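You operate a simulated robot arm through the tools that you are given. There is no shell and no other tool. Be economical: measure what you need, move in short steps, check, and stop when the job is done.

The job below is to be done with a simulated robot arm. You get a single attempt, and the scene is never put back.

JOB
Set bay and cycles from the clipboard, prime, then run the slide.
Fine: watch the screen till it shows FINISHED.

It is judged by the outcome, as a careful person would: the job done as asked, and still so three seconds after it is handed in. It fails if anything else is knocked over, pushed out of place, dropped, spilled or broken.

ROBOT AND FRAMES
A 7-joint arm with a two-finger gripper, hanging from a carriage that runs on a rail from [-2.582, 0.03] to [0.297, -0.003] (x, y) and turns from -333 to 355 degrees about z. Base frame: it is fixed where the carriage stands at the start and does not move with it; the origin is on the floor, on the carriage's upright axis, x ahead of it, y to its left, z up. Units: m, degrees, N and s.
With the tool pointing down near the work surface it reaches from about 0.1 to 0.54 m from the robot's upright axis, wherever it stands. Its first joint turns from -166.0 to 166.0 degrees. Places, roughly: clipboard [-1.3, -1.9, 1]; power button [0.8, 0.5, 1.2]; prime key [0.5, 0.3, 1]; run key [0.5, 0.3, 1]; slide [1.75, 0.5, 1]; stop key [0.6, 0.3, 1]; wash key [0.6, 0.3, 1]. Payload 1.37 kg.
The tool frame sits at the grasp point between the pads (the TCP): z along the fingers, y along the line on which they close. The tips reach 0.016 m beyond it. The gripper opens to 0.092 m. The gripper's body begins 0.074 m behind the TCP.
Orientation is told as [roll, pitch, yaw] about the base's x, y, z axes, in that order, counted from this pose: with the fingers straight down and closing along the base's y, the tool's x points along the base's -x, its y along +y and its z along -z.

CONTROLS
- The arm moves only by the tool play_rows. Its arguments are lists of equal length, an entry for each row: "xyz": the shift along the tool's x, y, z in m, a list of three; "turn": the turn, a rotation vector about the tool's x, y, z in degrees, a list of three. In form: {"xyz": [[dx, dy, dz], ...], "turn": [[rx, ry, rz], ...]}. A call has 1 to 8 rows; each row is the pose to reach, as a shift and turn from the pose commanded when the call began, along the tool's axes at that moment. "hand" is the closure, from 0 (fully open) to 1 (shut), set as the call begins (left out, the last holds). A row lasts 0.2 s, in which the tool goes at most 0.05 m and 8.6 degrees; a call with a longer step from one row to the next is refused whole, and so is a gripper value outside its range. Where a pose cannot be reached the arm comes as near as it can. A force on the tool above 40 N (or 10 N above the force at the start of the call, whichever is more), or a blocked arm, ends the call early, and 0.2 s more pass. Each finger halts on what it meets, pressing with about 26 N; the grip force reading is that of the motor and also rises with nothing between the fingers. The clock runs only during rows and for 0.2 s after the last one: add rows that repeat a pose to give the fingers time. It gives the time, the measured TCP pose, the force on the tool (base axes), the opening and the grip force at its end, in the units of the frame above (readings bear some noise), with the torque about the TCP (base axes, N m) and any sound that the robot's microphone picked up, and new pictures: "views" is both (left out), scene, wrist or none.
- Cameras (640 x 400 px; columns grow to the right, rows downward): "scene" is now at [0.2389, 0.0526, 1.6604]; the picture's right is [0.81, -0.59, 0.00], its down [-0.51, -0.70, -0.51] and it looks along [0.30, 0.41, -0.86] (base axes); focal length 264 px, centre (320, 200). "wrist" rides on the gripper at [0.071, 0.019, -0.111] in the tool frame; the picture's right is [-0.26, 0.97, 0.00], its down [-0.78, -0.21, -0.59] and it looks along [-0.57, -0.15, 0.81] (tool axes); focal length 280 px, centre (320, 200). There is no depth. A picture from a camera that has moved, and an enlarged one, comes with that camera's place and axes in the base frame and with its lens.
- move_column(by): slides the trunk up (or, below 0, down) by that many m; the arm and the scene camera ride with it, the base frame stays. It gives what a move gives, with no picture.
- base_move(legs): drives the robot by 1 to 6 legs, each [ahead, left, turn to the left] in m, m and degrees, along the robot's own axes; the way and the turn of a leg run together, so that a leg with both is an arc; at most 1.5 m and 180 degrees a leg. The arm and the cameras ride along, it lands a little off, and it stops where it bumps. It keeps to its track: a leg is cut to what the track allows. It gives what a move gives, and a new picture of the scene camera.
- pan_tilt(pan, tilt): turns the head with the scene camera to pan (to the left, within 155 degrees either way) and tilt (down, from -29 to 69), counted from straight ahead of the robot. It gives what a move gives, and a new picture of the scene camera.
- enlarge(camera, box): a new picture of the part [left, top, right, bottom] of that camera's present view, enlarged. It takes no simulated time.
- sign_off(): hands the job in; it is judged then, once.

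Work in short steps. Places have to be worked out from the pictures, the camera data and where the tool is seen: move nearer, look again, correct. Check each grasp and each placing, and mend what went wrong. You have 120 turns and 260 pictures in all, those below and enlarged ones among them. Open the gripper and draw the arm clear of the work before you hand the job in, unless the task says otherwise; then end with one line.

The tools are called after ">>>" by a JSON object that holds its "op" and its "data". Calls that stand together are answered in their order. play_rows: Moves the arm, as the interface text tells. Its arguments: {"type":"object","properties":{"xyz":{"type":"array","items":{"type":"array","items":{"type":"number"}}},"turn":{"type":"array","items":{"type":"array","items":{"type":"number"}}},"hand":{"type":"number"},"views":{"type":"string","enum":["both","scene","wrist","none"]}},"required":["xyz","turn"]} The other tools are called the same way: move_column (by) slides the trunk up or down; base_move (legs) drives the base; pan_tilt (pan, tilt) turns the head that bears the scene camera; enlarge (camera, box) takes an enlarged picture of a part of a camera's view; sign_off () hands the job in.

At the start:

```text
clock: 0.0
eef_pos: [0.2329, 0.1863, 0.9998]
orientation: [0.0, 0.0, 0.0]
ft_force: [0.7, -0.3, 0.6]
wrist_torque: [0.01, 0.0, -0.01]
width: 0.0917
grip_force: 0.0
trunk travel left (down, up): [-0.475, 0.185]
robot x, y, heading: [-0.0007, -0.0007, 0.1]
head pan, tilt: [54.0, 59.3]
```

scene: 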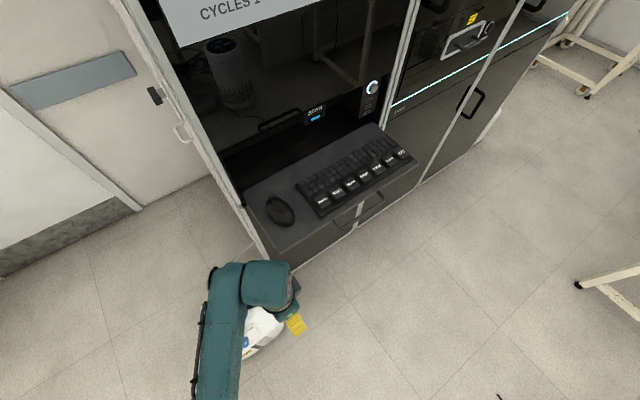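
wrist: 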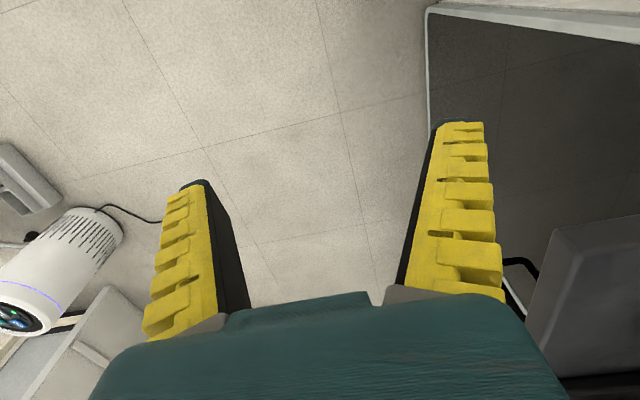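

The scene shows a keyboard with labelled keys and a screen above. I look up at the screen first, and enlarge the keyboard.

>>> {"op": "enlarge", "data": {"camera": "scene", "box": [240, 60, 440, 250]}}

>>> {"op": "pan_tilt", "data": {"pan": 50, "tilt": 25}}

```text
2.11 times, centred on (340, 155) of scene
camera zoom: at [0.2389, 0.0526, 1.6604], right [0.81, -0.59, 0.0], down [-0.51, -0.7, -0.51], along [0.3, 0.41, -0.86], focal length 557 px, centre (278, 295)
```

zoom: 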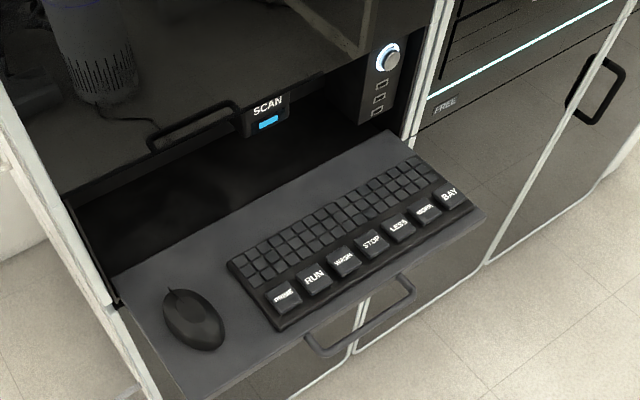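

```text
clock: 1.0
eef_pos: [0.2339, 0.1867, 1.0005]
orientation: [0.0, 0.1, 0.0]
ft_force: [-0.4, -0.2, 0.0]
wrist_torque: [0.0, -0.02, 0.0]
width: 0.0918
grip_force: 0.0
trunk travel left (down, up): [-0.475, 0.185]
robot x, y, heading: [-0.0002, -0.0017, 0.0]
head pan, tilt: [50.0, 25.0]
camera scene: at [0.2584, 0.0686, 1.7096], right [0.77, -0.64, 0.0], down [-0.27, -0.32, -0.91], along [0.58, 0.69, -0.42], focal length 264 px, centre (320, 200)
```

scene: 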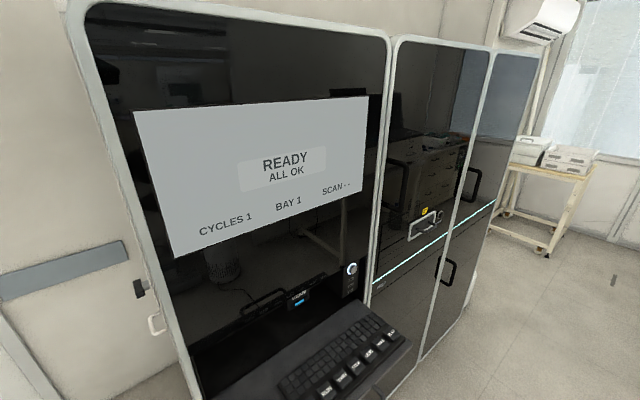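

The screen reads READY, CYCLES 1, BAY 1, SCAN --. I look toward the slide, then toward the clipboard.

>>> {"op": "pan_tilt", "data": {"pan": 15, "tilt": 25}}

>>> {"op": "enlarge", "data": {"camera": "scene", "box": [80, 60, 340, 320]}}

>>> {"op": "base_move", "data": {"legs": [[-1.3, 0, 0]]}}

>>> {"op": "pan_tilt", "data": {"pan": -90, "tilt": 20}}

```text
clock: 2.0
eef_pos: [0.2332, 0.1859, 1.0002]
orientation: [-0.1, 0.0, 0.0]
ft_force: [0.1, 0.0, -0.1]
wrist_torque: [0.02, -0.02, 0.04]
width: 0.0918
grip_force: 0.1
trunk travel left (down, up): [-0.475, 0.185]
robot x, y, heading: [-0.0017, 0.0019, 0.0]
head pan, tilt: [15.0, 25.0]
camera scene: at [0.2882, 0.0219, 1.7097], right [0.26, -0.97, 0.0], down [-0.41, -0.11, -0.91], along [0.88, 0.24, -0.42], focal length 264 px, centre (320, 200)
```

scene: 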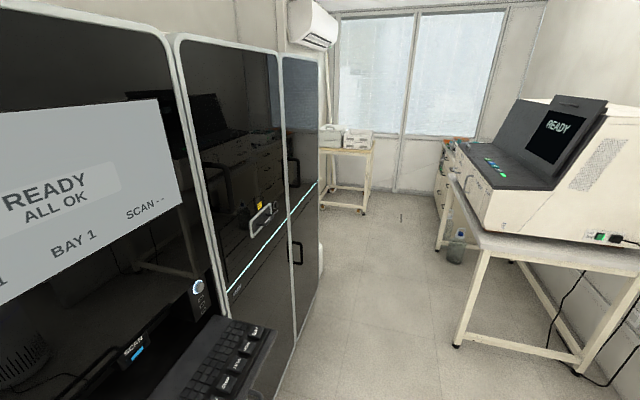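

```text
1.54 times, centred on (210, 190) of scene
camera zoom: at [0.2882, 0.0219, 1.7097], right [0.26, -0.97, 0.0], down [-0.41, -0.11, -0.91], along [0.88, 0.24, -0.42], focal length 407 px, centre (489, 215)
```

zoom: 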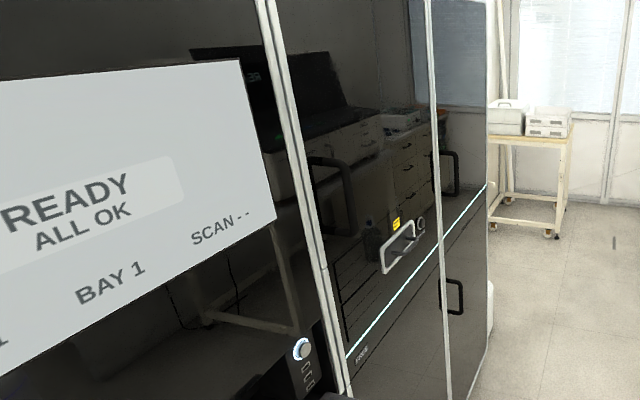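

```text
clock: 8.6
eef_pos: [-1.0757, 0.1954, 1.0004]
orientation: [0.0, -0.1, -1.5]
ft_force: [-0.7, -0.2, 0.3]
wrist_torque: [-0.03, 0.01, -0.02]
width: 0.0917
grip_force: 0.0
trunk travel left (down, up): [-0.475, 0.185]
robot x, y, heading: [-1.3161, 0.0167, -1.7]
head pan, tilt: [15.0, 25.0]
camera scene: at [-1.026, 0.0295, 1.7097], right [0.23, -0.97, 0.0], down [-0.41, -0.1, -0.91], along [0.88, 0.21, -0.42], focal length 264 px, centre (320, 200)
```

scene: 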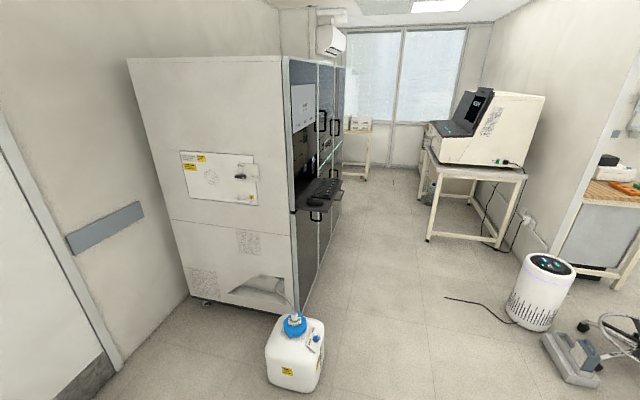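

```text
clock: 10.4
eef_pos: [-1.076, 0.1947, 0.9997]
orientation: [0.0, 0.0, -1.5]
ft_force: [0.1, 1.0, 0.0]
wrist_torque: [-0.01, 0.04, -0.02]
width: 0.0917
grip_force: 0.1
trunk travel left (down, up): [-0.475, 0.185]
robot x, y, heading: [-1.3143, 0.0123, -1.6]
head pan, tilt: [-90.0, 20.0]
camera scene: at [-1.118, -0.085, 1.7178], right [-1.0, 0.03, 0.0], down [0.01, 0.34, -0.94], along [-0.02, -0.94, -0.34], focal length 264 px, centre (320, 200)
```

scene: 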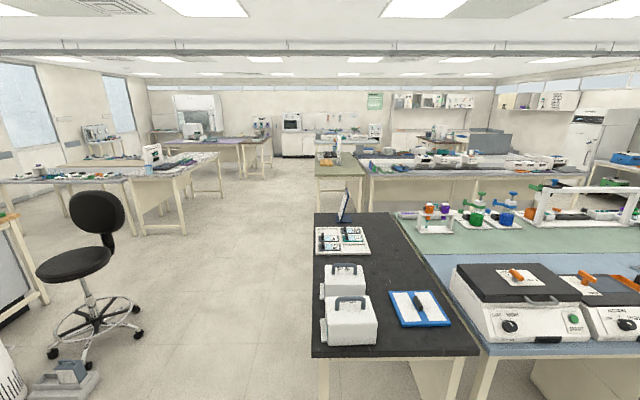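

Something stands upright at the table's far end, about where the clipboard should be; I enlarge it and the table items.

>>> {"op": "enlarge", "data": {"camera": "scene", "box": [310, 180, 374, 220]}}

>>> {"op": "enlarge", "data": {"camera": "scene", "box": [310, 220, 470, 320]}}

```text
10.00 times, centred on (342, 200) of scene
camera zoom: at [-1.118, -0.085, 1.7178], right [-1.0, 0.03, 0.0], down [0.01, 0.34, -0.94], along [-0.02, -0.94, -0.34], focal length 2645 px, centre (100, 200)
```

zoom: 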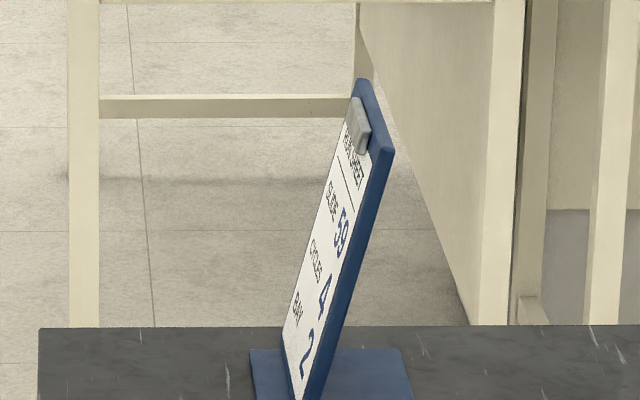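

```text
4.00 times, centred on (390, 270) of scene
camera zoom: at [-1.118, -0.085, 1.7178], right [-1.0, 0.03, 0.0], down [0.01, 0.34, -0.94], along [-0.02, -0.94, -0.34], focal length 1058 px, centre (40, -80)
```

zoom: 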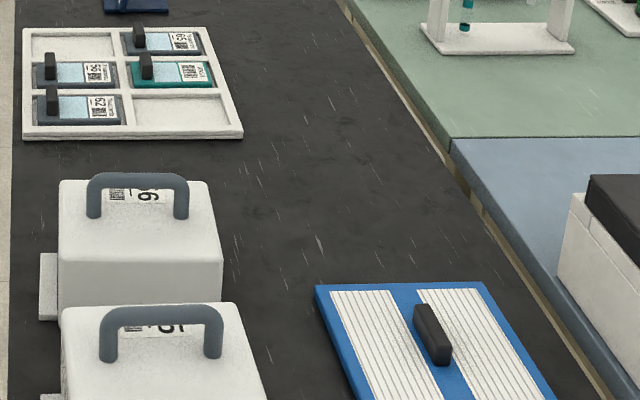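

The clipboard says SLIDE 59, CYCLES 4, BAY 2. I move to see its face squarely and read it for certain, and the tray's slides too.

>>> {"op": "base_move", "data": {"legs": [[0.7, 0, 0]]}}

>>> {"op": "pan_tilt", "data": {"pan": -110, "tilt": 20}}

```text
clock: 14.3
eef_pos: [-0.3745, 0.186, 1.001]
orientation: [0.0, 0.0, -1.8]
ft_force: [1.0, -0.4, -0.4]
wrist_torque: [0.01, -0.03, 0.01]
width: 0.0919
grip_force: 0.0
trunk travel left (down, up): [-0.475, 0.185]
robot x, y, heading: [-0.6131, 0.0084, -1.7]
head pan, tilt: [-90.0, 20.0]
camera scene: at [-0.4173, -0.0941, 1.7178], right [-1.0, 0.03, 0.0], down [0.01, 0.34, -0.94], along [-0.03, -0.94, -0.34], focal length 264 px, centre (320, 200)
```

scene: 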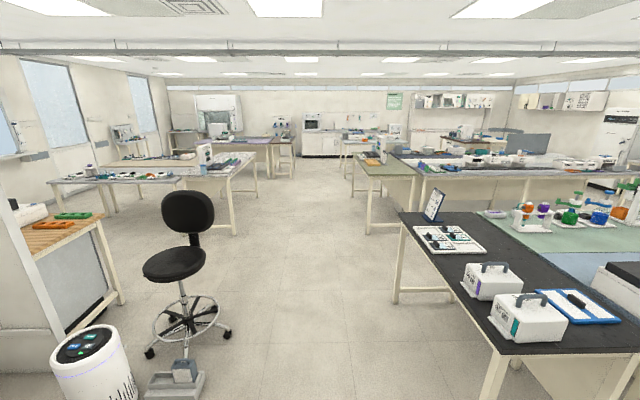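

```text
clock: 15.1
eef_pos: [-0.3744, 0.1868, 0.9999]
orientation: [-0.1, 0.0, -1.8]
ft_force: [-0.2, 0.4, -0.1]
wrist_torque: [-0.03, -0.04, -0.01]
width: 0.0922
grip_force: 0.0
trunk travel left (down, up): [-0.475, 0.185]
robot x, y, heading: [-0.6112, 0.0093, -1.8]
head pan, tilt: [-110.0, 20.0]
camera scene: at [-0.4489, -0.0875, 1.7178], right [-0.93, 0.37, 0.0], down [0.13, 0.32, -0.94], along [-0.35, -0.87, -0.34], focal length 264 px, centre (320, 200)
```

scene: 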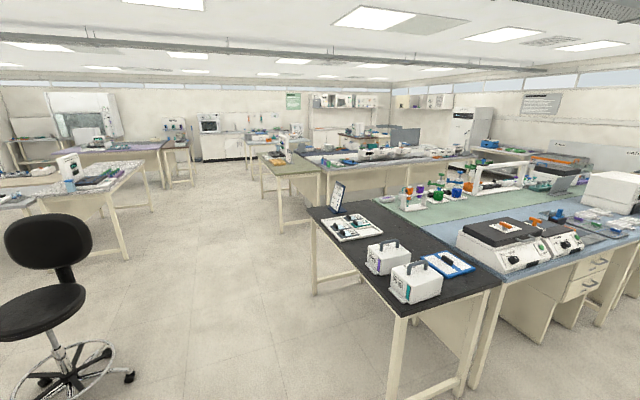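

>>> {"op": "enlarge", "data": {"camera": "scene", "box": [310, 175, 374, 215]}}

>>> {"op": "enlarge", "data": {"camera": "scene", "box": [325, 205, 485, 305]}}

```text
10.00 times, centred on (342, 195) of scene
camera zoom: at [-0.4489, -0.0875, 1.7178], right [-0.93, 0.37, 0.0], down [0.13, 0.32, -0.94], along [-0.35, -0.87, -0.34], focal length 2645 px, centre (100, 250)
```

zoom: 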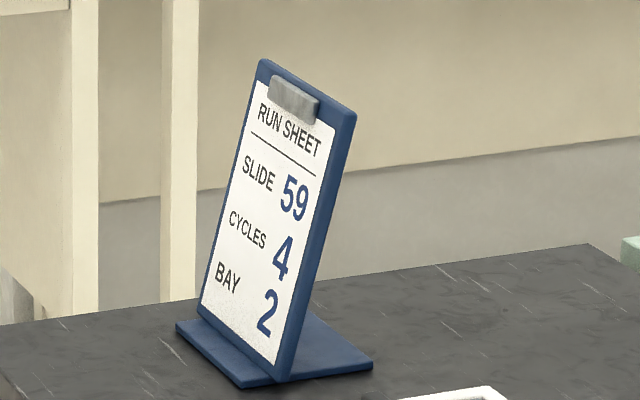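

```text
4.00 times, centred on (405, 255) of scene
camera zoom: at [-0.4489, -0.0875, 1.7178], right [-0.93, 0.37, 0.0], down [0.13, 0.32, -0.94], along [-0.35, -0.87, -0.34], focal length 1058 px, centre (-20, -20)
```

zoom: 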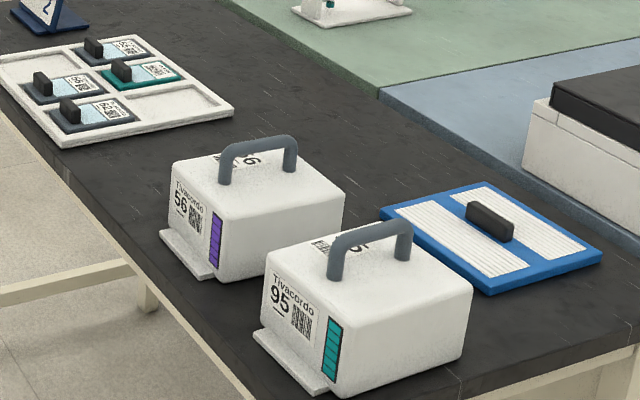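

Settings confirmed: slide 59, cycles 4, bay 2. I check the tray labels once, then return to the keyboard.

>>> {"op": "enlarge", "data": {"camera": "scene", "box": [325, 209, 389, 249]}}

>>> {"op": "base_move", "data": {"legs": [[0.75, 0, 1.8]]}}

>>> {"op": "pan_tilt", "data": {"pan": 35, "tilt": 50}}

```text
10.00 times, centred on (357, 229) of scene
camera zoom: at [-0.4489, -0.0875, 1.7178], right [-0.93, 0.37, 0.0], down [0.13, 0.32, -0.94], along [-0.35, -0.87, -0.34], focal length 2645 px, centre (-50, -90)
```

zoom: 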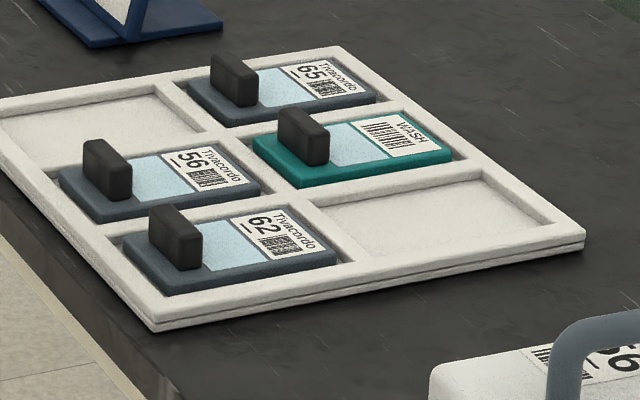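

```text
clock: 19.2
eef_pos: [0.3731, 0.1845, 0.9998]
orientation: [0.0, 0.0, -0.2]
ft_force: [-0.3, 0.4, 0.2]
wrist_torque: [0.02, -0.02, -0.02]
width: 0.0919
grip_force: 0.1
trunk travel left (down, up): [-0.475, 0.185]
robot x, y, heading: [0.1413, 0.0016, 0.2]
head pan, tilt: [-110.0, 20.0]
camera scene: at [0.3069, -0.0916, 1.7178], right [-0.94, 0.34, 0.0], down [0.12, 0.32, -0.94], along [-0.32, -0.88, -0.34], focal length 264 px, centre (320, 200)
```

scene: 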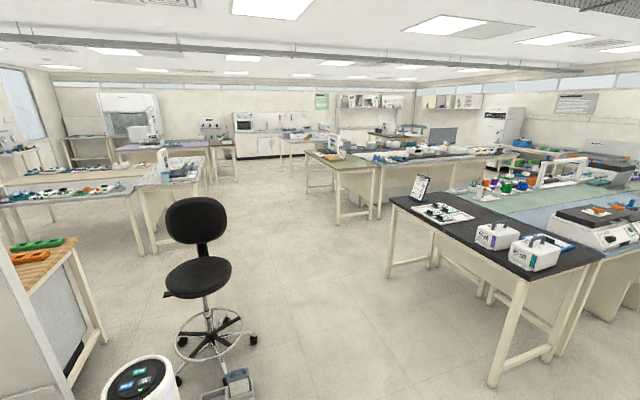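

```text
clock: 21.5
eef_pos: [0.3734, 0.184, 1.0]
orientation: [0.0, 0.0, -0.2]
ft_force: [-0.8, -0.1, -0.2]
wrist_torque: [-0.02, -0.01, -0.02]
width: 0.0919
grip_force: 0.1
trunk travel left (down, up): [-0.475, 0.185]
robot x, y, heading: [0.1391, -0.0038, -0.0]
head pan, tilt: [35.0, 50.0]
camera scene: at [0.4022, 0.0399, 1.6722], right [0.57, -0.82, 0.0], down [-0.63, -0.44, -0.64], along [0.53, 0.37, -0.77], focal length 264 px, centre (320, 200)
```

scene: 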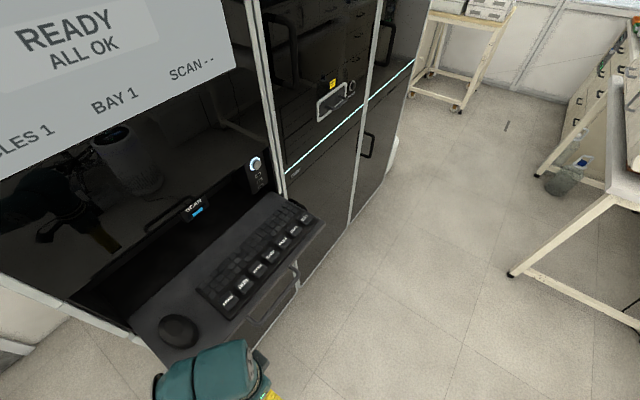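

Slide 59 is not in the tray, so it must be in the machine already. I enlarge the keyboard to triangulate the keys.

>>> {"op": "enlarge", "data": {"camera": "scene", "box": [160, 180, 340, 320]}}

>>> {"op": "enlarge", "data": {"camera": "scene", "box": [230, 140, 310, 190]}}

```text
2.86 times, centred on (250, 250) of scene
camera zoom: at [0.4022, 0.0399, 1.6722], right [0.57, -0.82, 0.0], down [-0.63, -0.44, -0.64], along [0.53, 0.37, -0.77], focal length 756 px, centre (520, 57)
```

zoom: 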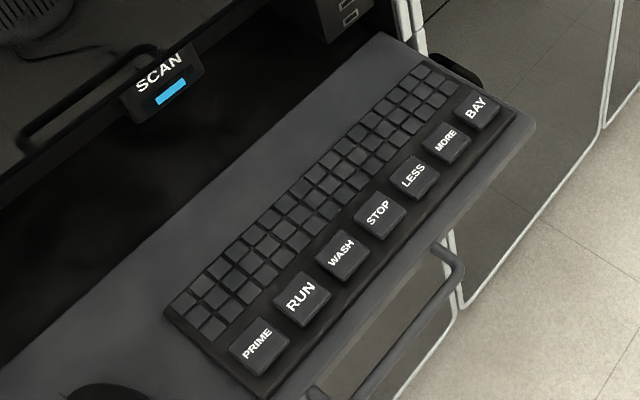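

```text
8.00 times, centred on (270, 165) of scene
camera zoom: at [0.4022, 0.0399, 1.6722], right [0.57, -0.82, 0.0], down [-0.63, -0.44, -0.64], along [0.53, 0.37, -0.77], focal length 2116 px, centre (720, 480)
```

zoom: 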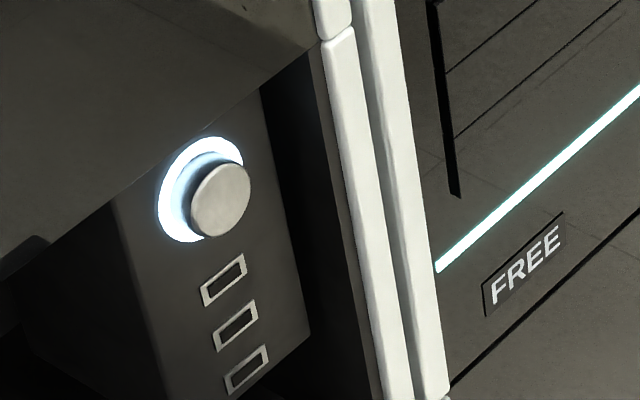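

Triangulated: key tops at z≈1.045, y≈0.337, from PRIME x≈0.457 to BAY x≈0.755 (about 0.0497 apart). I raise the trunk so the tool clears the shelf, then go to the rail's end for reach to BAY.

>>> {"op": "move_column", "data": {"by": 0.13}}

>>> {"op": "base_move", "data": {"legs": [[0.155, 0, 0]]}}

>>> {"op": "play_rows", "data": {"xyz": [[0, 0, 0], [0, 0, 0], [0, 0, 0], [0, 0, 0]], "turn": [[0, 0, 0], [0, 0, 0], [0, 0, 0], [0, 0, 0]], "hand": 1}}

```text
clock: 23.1
eef_pos: [0.3736, 0.1845, 1.1302]
orientation: [0.1, 0.0, -0.2]
ft_force: [0.7, -0.3, -0.1]
wrist_torque: [0.01, 0.0, 0.0]
width: 0.0919
grip_force: 0.2
trunk travel left (down, up): [-0.605, 0.055]
robot x, y, heading: [0.1386, 0.0023, -0.4]
head pan, tilt: [35.0, 50.0]
```

```text
clock: 24.5
eef_pos: [0.5289, 0.1819, 1.1301]
orientation: [0.0, 0.0, -0.1]
ft_force: [-0.9, -0.3, 0.5]
wrist_torque: [0.01, -0.03, 0.02]
width: 0.0919
grip_force: 0.2
trunk travel left (down, up): [-0.605, 0.055]
robot x, y, heading: [0.2929, -0.0046, -0.4]
head pan, tilt: [35.0, 50.0]
camera scene: at [0.5565, 0.0382, 1.8022], right [0.57, -0.82, 0.0], down [-0.63, -0.44, -0.64], along [0.53, 0.37, -0.77], focal length 264 px, centre (320, 200)
```

scene: 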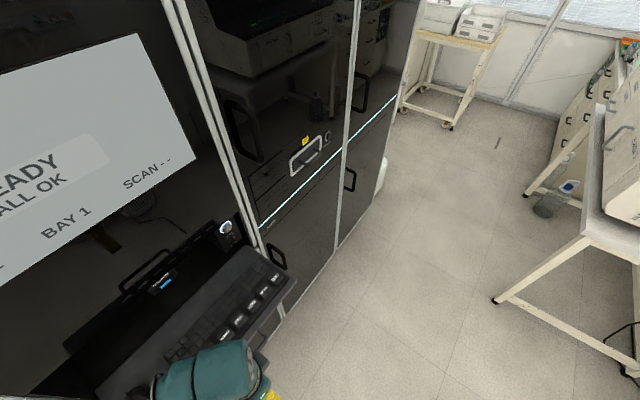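

```text
clock: 25.5
eef_pos: [0.5279, 0.1825, 1.1297]
orientation: [-0.2, 0.0, 0.0]
ft_force: [-0.1, 0.0, -0.8]
wrist_torque: [-0.01, -0.01, -0.01]
width: 0.0
grip_force: 26.3
trunk travel left (down, up): [-0.605, 0.055]
robot x, y, heading: [0.2943, -0.0053, -0.2]
head pan, tilt: [35.0, 50.0]
camera scene: at [0.5565, 0.0382, 1.8022], right [0.57, -0.82, 0.0], down [-0.63, -0.44, -0.64], along [0.53, 0.37, -0.77], focal length 264 px, centre (320, 200)
camera wrist: at [0.4567, 0.2012, 1.2408], right [0.26, 0.96, 0.0], down [0.78, -0.21, 0.59], along [0.57, -0.16, -0.81], focal length 280 px, centre (320, 200)
```

scene: 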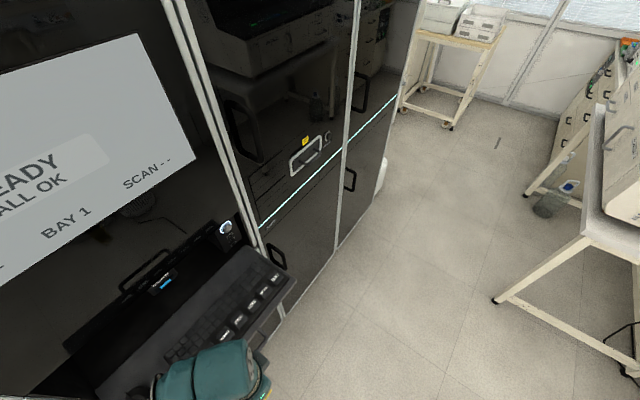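
wrist: 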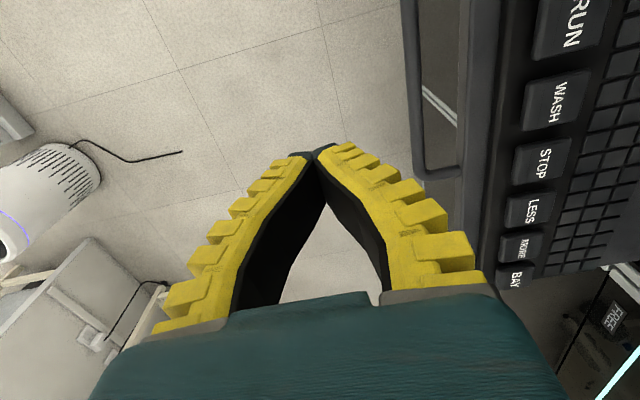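

Fingers are shut. I move to hover over MORE (0.705, 0.337) at the present height, tips ≈0.07 above the keys.

>>> {"op": "play_rows", "data": {"xyz": [[-0.0, 0.04, 0], [-0.035, 0.07, 0], [-0.07, 0.1, 0], [-0.105, 0.13, 0], [-0.14, 0.15, 0], [-0.177, 0.155, 0]], "turn": [[0, 0, 0], [0, 0, 0], [0, 0, 0], [0, 0, 0], [0, 0, 0], [0, 0, 0]]}}

>>> {"op": "pan_tilt", "data": {"pan": 55, "tilt": 45}}

```text
clock: 26.9
eef_pos: [0.7055, 0.3385, 1.1295]
orientation: [0.0, 0.0, 0.0]
ft_force: [0.5, 0.1, -0.5]
wrist_torque: [0.03, -0.04, 0.01]
width: 0.0
grip_force: 25.7
trunk travel left (down, up): [-0.605, 0.055]
robot x, y, heading: [0.2938, -0.0042, -0.1]
head pan, tilt: [35.0, 50.0]
camera scene: at [0.5564, 0.0381, 1.8022], right [0.57, -0.82, 0.0], down [-0.63, -0.44, -0.64], along [0.53, 0.37, -0.77], focal length 264 px, centre (320, 200)
camera wrist: at [0.6353, 0.3568, 1.2408], right [0.26, 0.96, 0.0], down [0.78, -0.21, 0.59], along [0.57, -0.16, -0.81], focal length 280 px, centre (320, 200)
```

scene: 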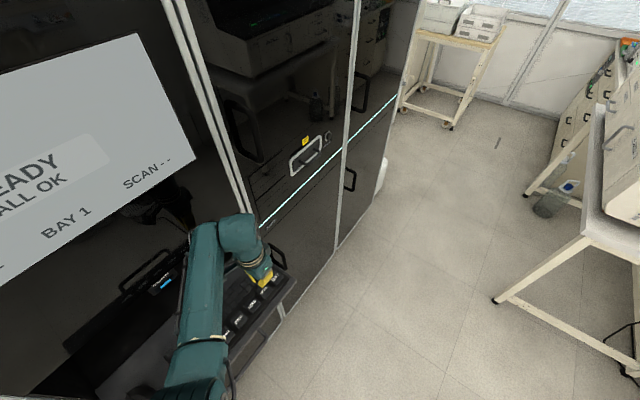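
wrist: 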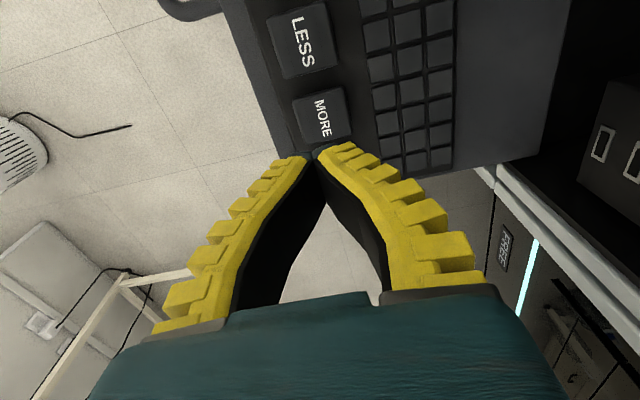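

```text
clock: 27.7
eef_pos: [0.7068, 0.3373, 1.1301]
orientation: [0.1, 0.0, -0.2]
ft_force: [-0.7, 0.2, -0.3]
wrist_torque: [0.01, -0.03, -0.04]
width: 0.0002
grip_force: 26.8
trunk travel left (down, up): [-0.605, 0.055]
robot x, y, heading: [0.2896, -0.0026, -0.1]
head pan, tilt: [55.0, 45.0]
camera scene: at [0.5401, 0.0606, 1.8091], right [0.82, -0.58, 0.0], down [-0.41, -0.58, -0.71], along [0.41, 0.58, -0.71], focal length 264 px, centre (320, 200)
```

scene: 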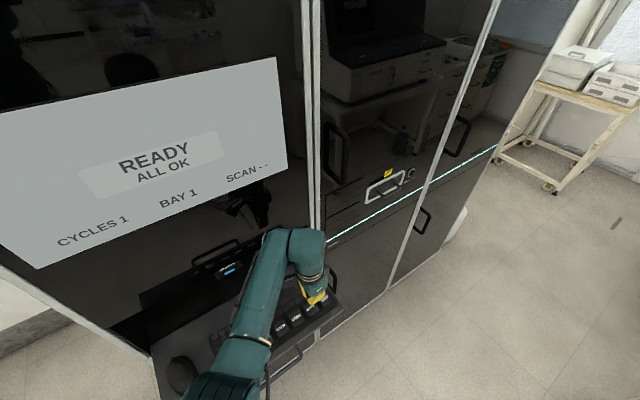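

The wrist view puts MORE at about (0.701, 0.338). I go down close above it.

>>> {"op": "play_rows", "data": {"xyz": [[0.004, 0, 0.03], [0.004, 0, 0.055], [0.004, 0, 0.062]], "turn": [[0, 0, 0], [0, 0, 0], [0, 0, 0]]}}

>>> {"op": "enlarge", "data": {"camera": "scene", "box": [270, 260, 350, 310]}}

```text
clock: 28.5
eef_pos: [0.7034, 0.3378, 1.0664]
orientation: [0.0, 0.0, -0.1]
ft_force: [-0.3, 0.5, -0.4]
wrist_torque: [0.01, -0.02, 0.03]
width: 0.0002
grip_force: 26.2
trunk travel left (down, up): [-0.605, 0.055]
robot x, y, heading: [0.2951, -0.0047, 0.1]
head pan, tilt: [55.0, 45.0]
camera scene: at [0.5401, 0.0606, 1.8091], right [0.82, -0.58, 0.0], down [-0.41, -0.58, -0.71], along [0.41, 0.58, -0.71], focal length 264 px, centre (320, 200)
camera wrist: at [0.6311, 0.3559, 1.1782], right [0.26, 0.96, 0.0], down [0.78, -0.21, 0.59], along [0.57, -0.16, -0.81], focal length 280 px, centre (320, 200)
```

scene: 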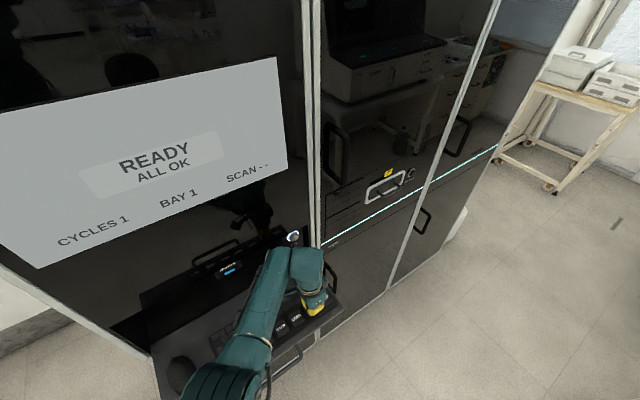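
wrist: 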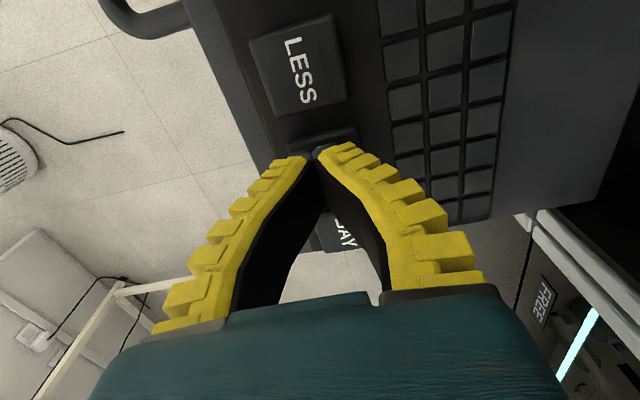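

```text
8.00 times, centred on (310, 285) of scene
camera zoom: at [0.5401, 0.0606, 1.8091], right [0.82, -0.58, 0.0], down [-0.41, -0.58, -0.71], along [0.41, 0.58, -0.71], focal length 2116 px, centre (400, -480)
```

zoom: 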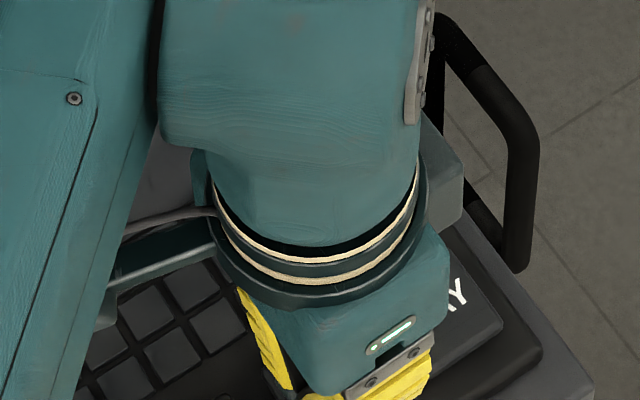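

The finger is just above MORE. I feel down in small steps and come back up, watching for a click and the screen.

>>> {"op": "play_rows", "data": {"xyz": [[0, 0, 0.004], [0, 0, 0.007], [0, 0, 0.009]], "turn": [[0, 0, 0], [0, 0, 0], [0, 0, 0]], "views": "scene"}}

```text
clock: 29.3
eef_pos: [0.7026, 0.3384, 1.0578]
orientation: [-0.1, 0.0, -0.1]
ft_force: [0.7, -0.6, 0.1]
wrist_torque: [-0.02, 0.0, 0.0]
width: 0.0061
grip_force: 26.2
trunk travel left (down, up): [-0.605, 0.055]
robot x, y, heading: [0.2956, -0.0058, -0.3]
head pan, tilt: [55.0, 45.0]
camera scene: at [0.5401, 0.0607, 1.8091], right [0.82, -0.58, 0.0], down [-0.41, -0.58, -0.71], along [0.41, 0.58, -0.71], focal length 264 px, centre (320, 200)
```

scene: 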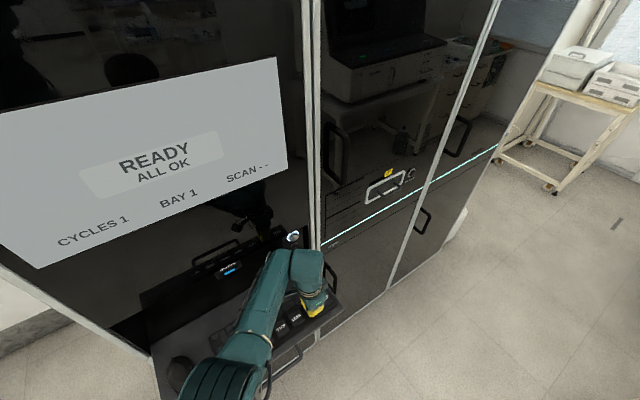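

No force yet, though the opening reads 6 mm (maybe a first touch or a stray reading). I go on another 4 mm with a wrist look.

>>> {"op": "play_rows", "data": {"xyz": [[0, 0, 0.002], [0, 0, 0.004]], "turn": [[0, 0, 0], [0, 0, 0]]}}

```text
clock: 29.9
eef_pos: [0.7012, 0.3373, 1.0549]
orientation: [0.0, 0.1, -0.1]
ft_force: [1.0, -0.3, 2.0]
wrist_torque: [0.03, 0.02, 0.0]
width: 0.0059
grip_force: 26.2
trunk travel left (down, up): [-0.605, 0.055]
robot x, y, heading: [0.2934, -0.0011, 0.0]
head pan, tilt: [55.0, 45.0]
heard: click
camera scene: at [0.5402, 0.0606, 1.8092], right [0.82, -0.58, 0.0], down [-0.41, -0.58, -0.71], along [0.41, 0.58, -0.71], focal length 264 px, centre (320, 200)
camera wrist: at [0.6306, 0.3565, 1.166], right [0.26, 0.96, 0.0], down [0.78, -0.21, 0.59], along [0.57, -0.16, -0.81], focal length 280 px, centre (320, 200)
```

scene: 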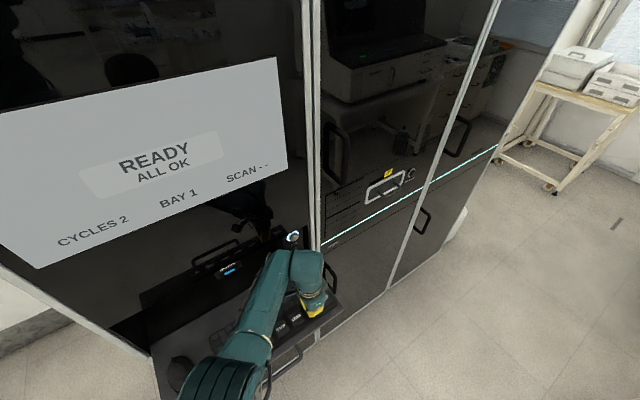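
wrist: 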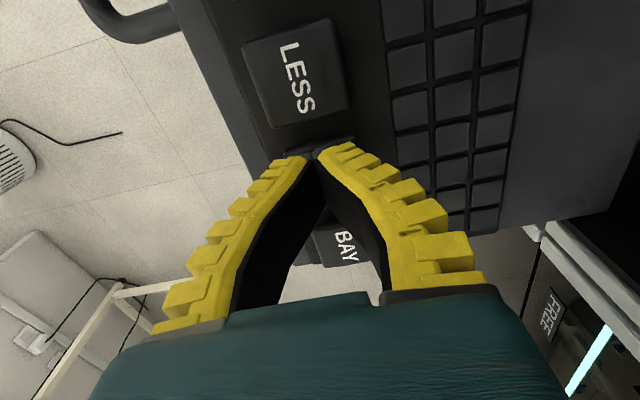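

Click, CYCLES 2; the key trips at TCP z≈1.055. I release and press once more.

>>> {"op": "play_rows", "data": {"xyz": [[0, 0, -0.008], [0, 0, -0.013], [0, 0, -0.013], [0, 0, -0.006], [0, 0, 0], [0, 0, 0.0005]], "turn": [[0, 0, 0], [0, 0, 0], [0, 0, 0], [0, 0, 0], [0, 0, 0], [0, 0, 0]], "views": "scene"}}

```text
clock: 31.3
eef_pos: [0.7002, 0.3376, 1.0546]
orientation: [0.1, -0.2, 0.0]
ft_force: [-0.4, 0.3, 3.0]
wrist_torque: [0.01, -0.01, 0.0]
width: 0.0058
grip_force: 25.4
trunk travel left (down, up): [-0.605, 0.055]
robot x, y, heading: [0.2934, -0.0034, 0.1]
head pan, tilt: [55.0, 45.0]
heard: click
camera scene: at [0.5401, 0.0607, 1.8092], right [0.82, -0.58, 0.0], down [-0.41, -0.58, -0.71], along [0.41, 0.58, -0.71], focal length 264 px, centre (320, 200)
```

scene: 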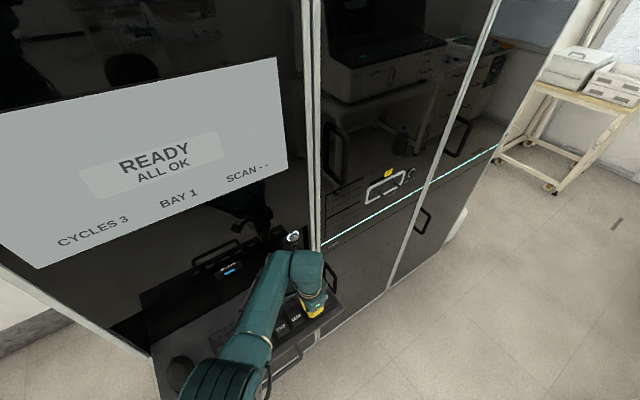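

CYCLES 3. Once more, then I rise clear.

>>> {"op": "play_rows", "data": {"xyz": [[0, 0, -0.008], [0, 0, -0.013], [0, 0, -0.013], [0, 0, -0.006], [0, 0, 0], [0, 0, 0.0005], [0, 0, -0.02], [0, 0, -0.03]], "turn": [[0, 0, 0], [0, 0, 0], [0, 0, 0], [0, 0, 0], [0, 0, 0], [0, 0, 0], [0, 0, 0], [0, 0, 0]]}}

```text
clock: 33.1
eef_pos: [0.7007, 0.3359, 1.0839]
orientation: [0.0, -0.1, -0.1]
ft_force: [0.0, 0.1, -0.5]
wrist_torque: [0.0, -0.06, 0.03]
width: 0.0
grip_force: 26.6
trunk travel left (down, up): [-0.605, 0.055]
robot x, y, heading: [0.2906, -0.0055, -0.2]
head pan, tilt: [55.0, 45.0]
heard: click
camera scene: at [0.5401, 0.0606, 1.8091], right [0.82, -0.58, 0.0], down [-0.41, -0.58, -0.71], along [0.41, 0.58, -0.71], focal length 264 px, centre (320, 200)
camera wrist: at [0.6296, 0.3555, 1.1939], right [0.26, 0.96, 0.0], down [0.78, -0.21, 0.59], along [0.57, -0.16, -0.81], focal length 280 px, centre (320, 200)
```

scene: 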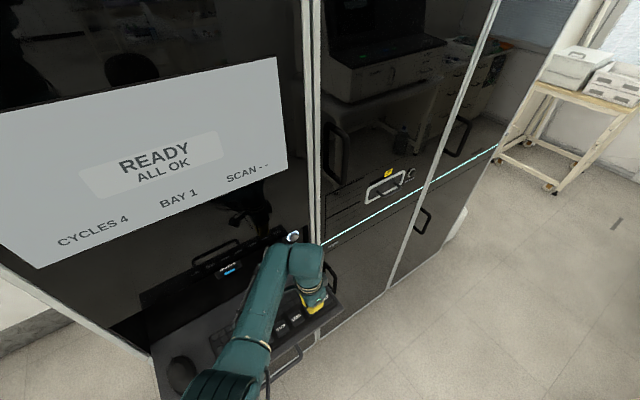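
wrist: 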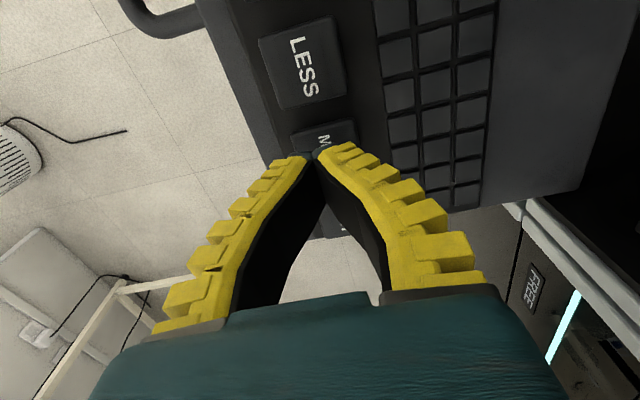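

CYCLES 4. Now over to BAY, about 0.047 further along +x, slightly toward the robot.

>>> {"op": "play_rows", "data": {"xyz": [[-0.025, -0.002, 0], [-0.047, -0.003, 0], [-0.047, -0.003, 0.012]], "turn": [[0, 0, 0], [0, 0, 0], [0, 0, 0]]}}

```text
clock: 33.9
eef_pos: [0.741, 0.3234, 1.0899]
orientation: [0.0, 0.0, -0.1]
ft_force: [0.5, 0.4, -0.1]
wrist_torque: [0.02, 0.0, -0.02]
width: 0.0
grip_force: 26.0
out of reach, approached as far as the arm can: row 2, 3
trunk travel left (down, up): [-0.605, 0.055]
robot x, y, heading: [0.2976, -0.0015, -0.3]
head pan, tilt: [55.0, 45.0]
camera scene: at [0.5401, 0.0606, 1.8091], right [0.82, -0.58, 0.0], down [-0.41, -0.58, -0.71], along [0.41, 0.58, -0.71], focal length 264 px, centre (320, 200)
camera wrist: at [0.6696, 0.3437, 1.2001], right [0.26, 0.96, 0.0], down [0.78, -0.21, 0.59], along [0.57, -0.16, -0.81], focal length 280 px, centre (320, 200)
```

scene: 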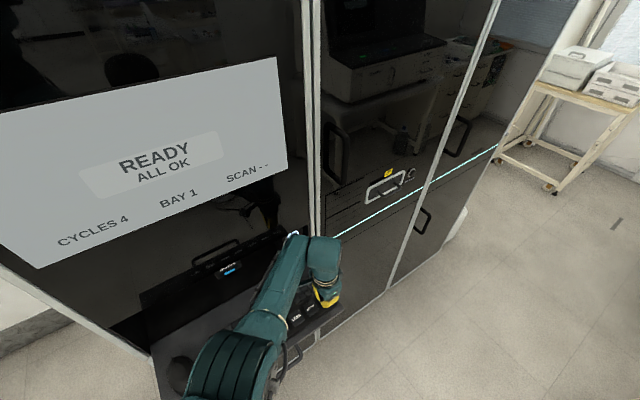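
wrist: 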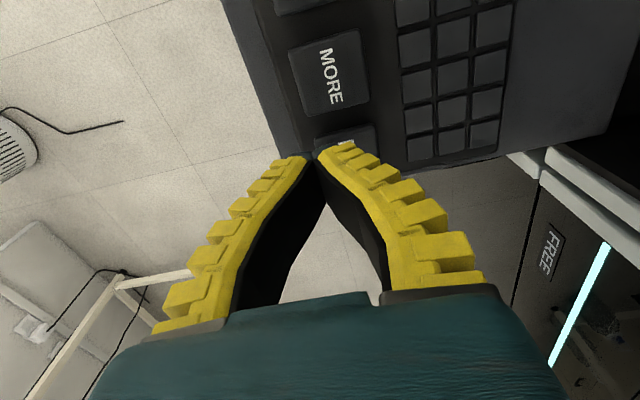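

Vertical reach runs out just short of BAY. I tilt the fingers about 20° outward so the tips reach further, staying high meanwhile.

>>> {"op": "play_rows", "data": {"xyz": [[0, 0, -0.01], [0, 0, -0.015], [0, 0, -0.015]], "turn": [[-4, -5.5, 0], [-8, -11, 0], [-12, -16, 0]]}}

```text
clock: 34.7
eef_pos: [0.742, 0.3265, 1.1043]
orientation: [12.4, -16.0, -1.9]
ft_force: [0.4, 0.0, 1.0]
wrist_torque: [-0.01, 0.02, 0.01]
width: 0.0
grip_force: 25.8
trunk travel left (down, up): [-0.605, 0.055]
robot x, y, heading: [0.2933, -0.0016, 0.1]
head pan, tilt: [55.0, 45.0]
camera scene: at [0.5401, 0.0607, 1.8092], right [0.82, -0.58, 0.0], down [-0.41, -0.58, -0.71], along [0.41, 0.58, -0.71], focal length 264 px, centre (320, 200)
camera wrist: at [0.6412, 0.3235, 1.1929], right [0.23, 0.94, 0.27], down [0.59, -0.35, 0.72], along [0.77, 0.0, -0.63], focal length 280 px, centre (320, 200)
```

scene: 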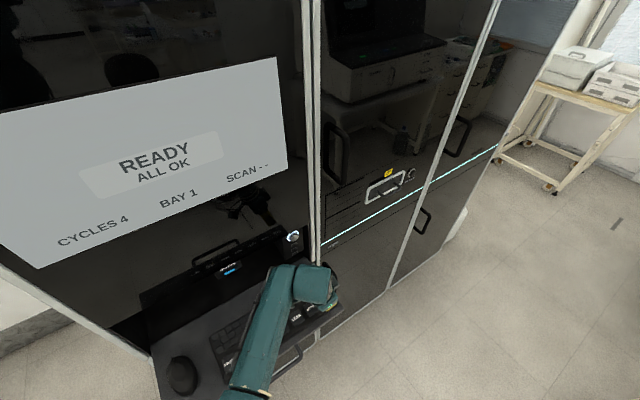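
wrist: 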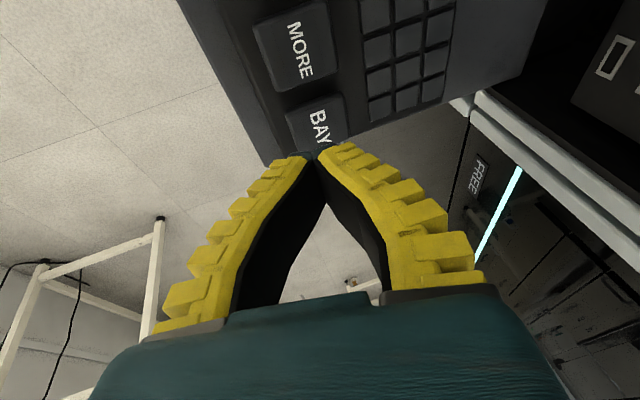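

BAY is at about (0.750, 0.338); the tip is over it. I lower to about 1 cm above the key.

>>> {"op": "play_rows", "data": {"xyz": [[0.004, -0.002, 0.017], [0.0073, -0.0031, 0.033]], "turn": [[0, 0, 0], [0, 0, 0]]}}

```text
clock: 35.3
eef_pos: [0.7427, 0.3302, 1.0699]
orientation: [12.3, -16.0, -1.9]
ft_force: [0.1, 0.0, -0.1]
wrist_torque: [-0.02, 0.01, 0.0]
width: 0.0002
grip_force: 26.1
trunk travel left (down, up): [-0.605, 0.055]
robot x, y, heading: [0.2951, -0.0049, -0.1]
head pan, tilt: [55.0, 45.0]
camera scene: at [0.5401, 0.0607, 1.8091], right [0.82, -0.58, 0.0], down [-0.41, -0.58, -0.71], along [0.41, 0.58, -0.71], focal length 264 px, centre (320, 200)
camera wrist: at [0.643, 0.3277, 1.1589], right [0.23, 0.94, 0.27], down [0.59, -0.35, 0.72], along [0.77, 0.0, -0.63], focal length 280 px, centre (320, 200)
```

scene: 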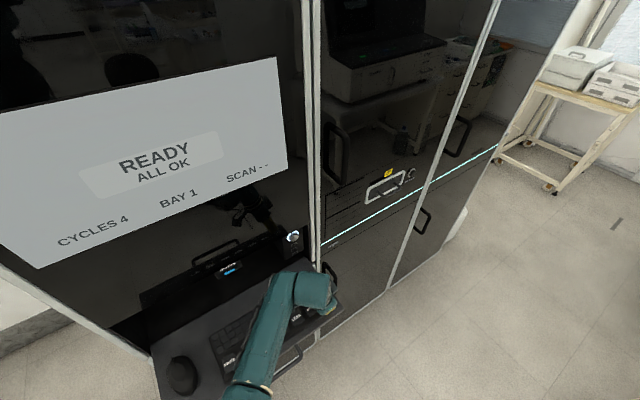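
wrist: 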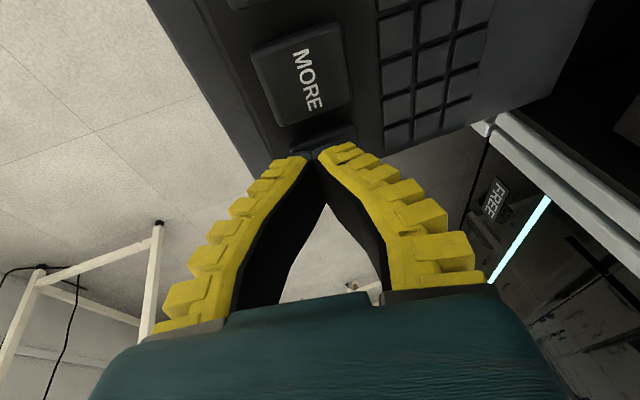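

Lowering straight down 8 mm in small steps.

>>> {"op": "play_rows", "data": {"xyz": [[0.0011, -0.0008, 0.0038], [0.0016, -0.0012, 0.0056], [0.0021, -0.0016, 0.0075]], "turn": [[0, 0, 0], [0, 0, 0], [0, 0, 0]], "views": "scene"}}

```text
clock: 36.1
eef_pos: [0.7422, 0.3289, 1.0614]
orientation: [12.2, -15.9, -1.8]
ft_force: [-0.1, 0.4, 0.0]
wrist_torque: [-0.05, 0.05, 0.03]
width: 0.0001
grip_force: 25.9
trunk travel left (down, up): [-0.605, 0.055]
robot x, y, heading: [0.2924, -0.0039, -0.1]
head pan, tilt: [55.0, 45.0]
camera scene: at [0.5401, 0.0607, 1.8091], right [0.82, -0.58, 0.0], down [-0.41, -0.58, -0.71], along [0.41, 0.58, -0.71], focal length 264 px, centre (320, 200)
```

scene: 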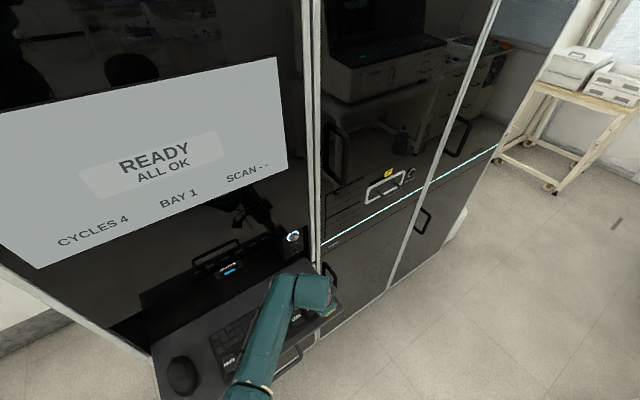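

Not yet touching; another 5 mm.

>>> {"op": "play_rows", "data": {"xyz": [[0.0005, -0.0004, 0.0019], [0.0009, -0.0007, 0.0033], [0.0014, -0.001, 0.0047]], "turn": [[0, 0, 0], [0, 0, 0], [0, 0, 0]]}}

```text
clock: 36.9
eef_pos: [0.7435, 0.3296, 1.0575]
orientation: [12.4, -15.9, -1.9]
ft_force: [-0.8, -0.1, 2.0]
wrist_torque: [-0.04, 0.03, 0.0]
width: 0.0
grip_force: 25.3
trunk travel left (down, up): [-0.605, 0.055]
robot x, y, heading: [0.291, -0.0038, -0.2]
head pan, tilt: [55.0, 45.0]
heard: click
camera scene: at [0.5401, 0.0607, 1.8091], right [0.82, -0.58, 0.0], down [-0.41, -0.58, -0.71], along [0.41, 0.58, -0.71], focal length 264 px, centre (320, 200)
camera wrist: at [0.6434, 0.3271, 1.1462], right [0.23, 0.94, 0.27], down [0.59, -0.35, 0.72], along [0.77, 0.0, -0.63], focal length 280 px, centre (320, 200)
```

scene: 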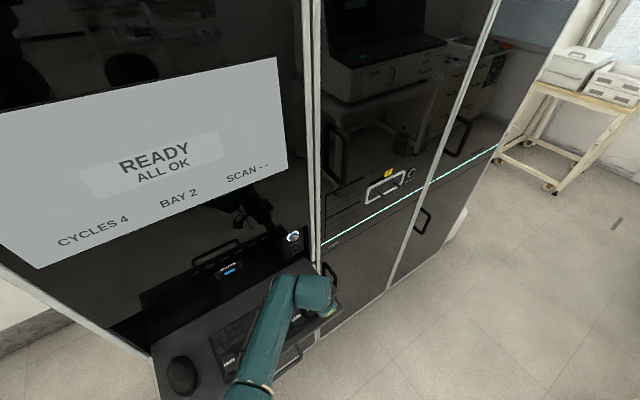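
wrist: 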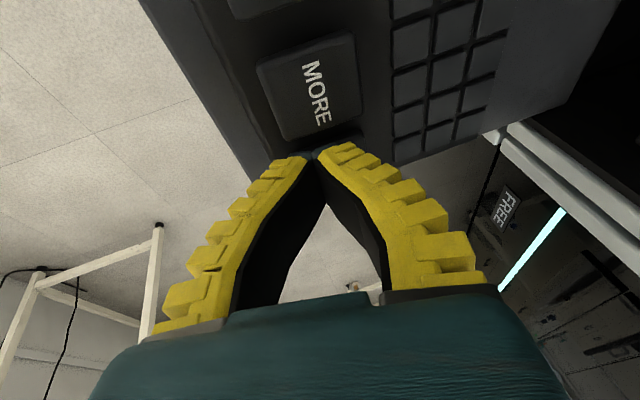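

BAY 2. I rise straight up and untilt.

>>> {"op": "play_rows", "data": {"xyz": [[-0.0067, 0.0052, -0.0235], [-0.0134, 0.0104, -0.047], [-0.016, 0.0124, -0.0564], [-0.016, 0.0124, -0.0564]], "turn": [[0, 0, 0], [4, 5.5, 0], [8, 11, 0], [12, 16, 0]], "views": "none"}}

```text
clock: 37.9
eef_pos: [0.743, 0.329, 1.1171]
orientation: [-0.2, 0.1, -0.1]
ft_force: [-0.4, 0.0, 0.3]
wrist_torque: [0.02, -0.02, -0.03]
width: 0.0
grip_force: 26.0
trunk travel left (down, up): [-0.605, 0.055]
robot x, y, heading: [0.2938, -0.0052, -0.2]
head pan, tilt: [55.0, 45.0]
```

Now I travel to hover over PRIME (x≈0.46), expected keys at 0.047–0.05 spacing from MORE at 0.701.

>>> {"op": "play_rows", "data": {"xyz": [[0.045, 0.003, -0.01], [0.09, 0.004, -0.01], [0.135, 0.005, -0.01], [0.18, 0.006, -0.01], [0.225, 0.008, -0.01], [0.26, 0.008, -0.01], [0.275, 0.008, -0.01]], "turn": [[0, 0, 0], [0, 0, 0], [0, 0, 0], [0, 0, 0], [0, 0, 0], [0, 0, 0], [0, 0, 0]]}}

```text
clock: 39.5
eef_pos: [0.4652, 0.3381, 1.1277]
orientation: [0.0, 0.0, -0.2]
ft_force: [-0.2, 0.1, -0.3]
wrist_torque: [0.0, 0.0, -0.02]
width: 0.0002
grip_force: 26.1
trunk travel left (down, up): [-0.605, 0.055]
robot x, y, heading: [0.2942, -0.0033, -0.2]
head pan, tilt: [55.0, 45.0]
camera scene: at [0.5401, 0.0606, 1.8091], right [0.82, -0.58, 0.0], down [-0.41, -0.58, -0.71], along [0.41, 0.58, -0.71], focal length 264 px, centre (320, 200)
camera wrist: at [0.3944, 0.3569, 1.2377], right [0.26, 0.96, 0.0], down [0.78, -0.21, 0.59], along [0.57, -0.16, -0.81], focal length 280 px, centre (320, 200)
```

scene: 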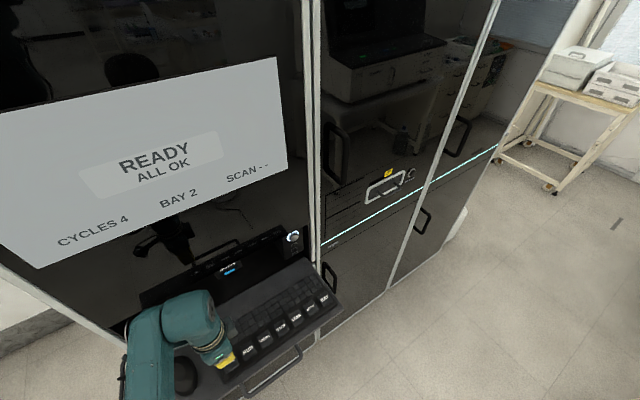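
wrist: 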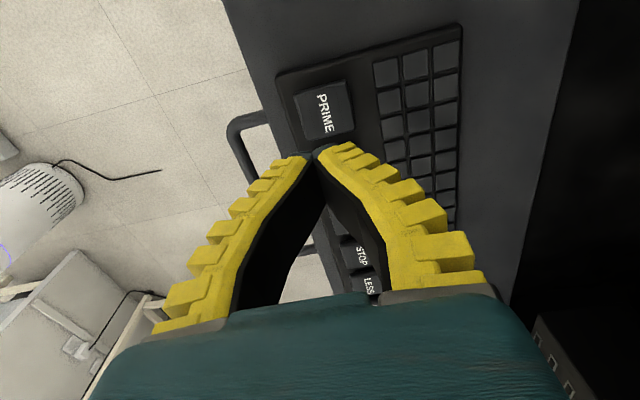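

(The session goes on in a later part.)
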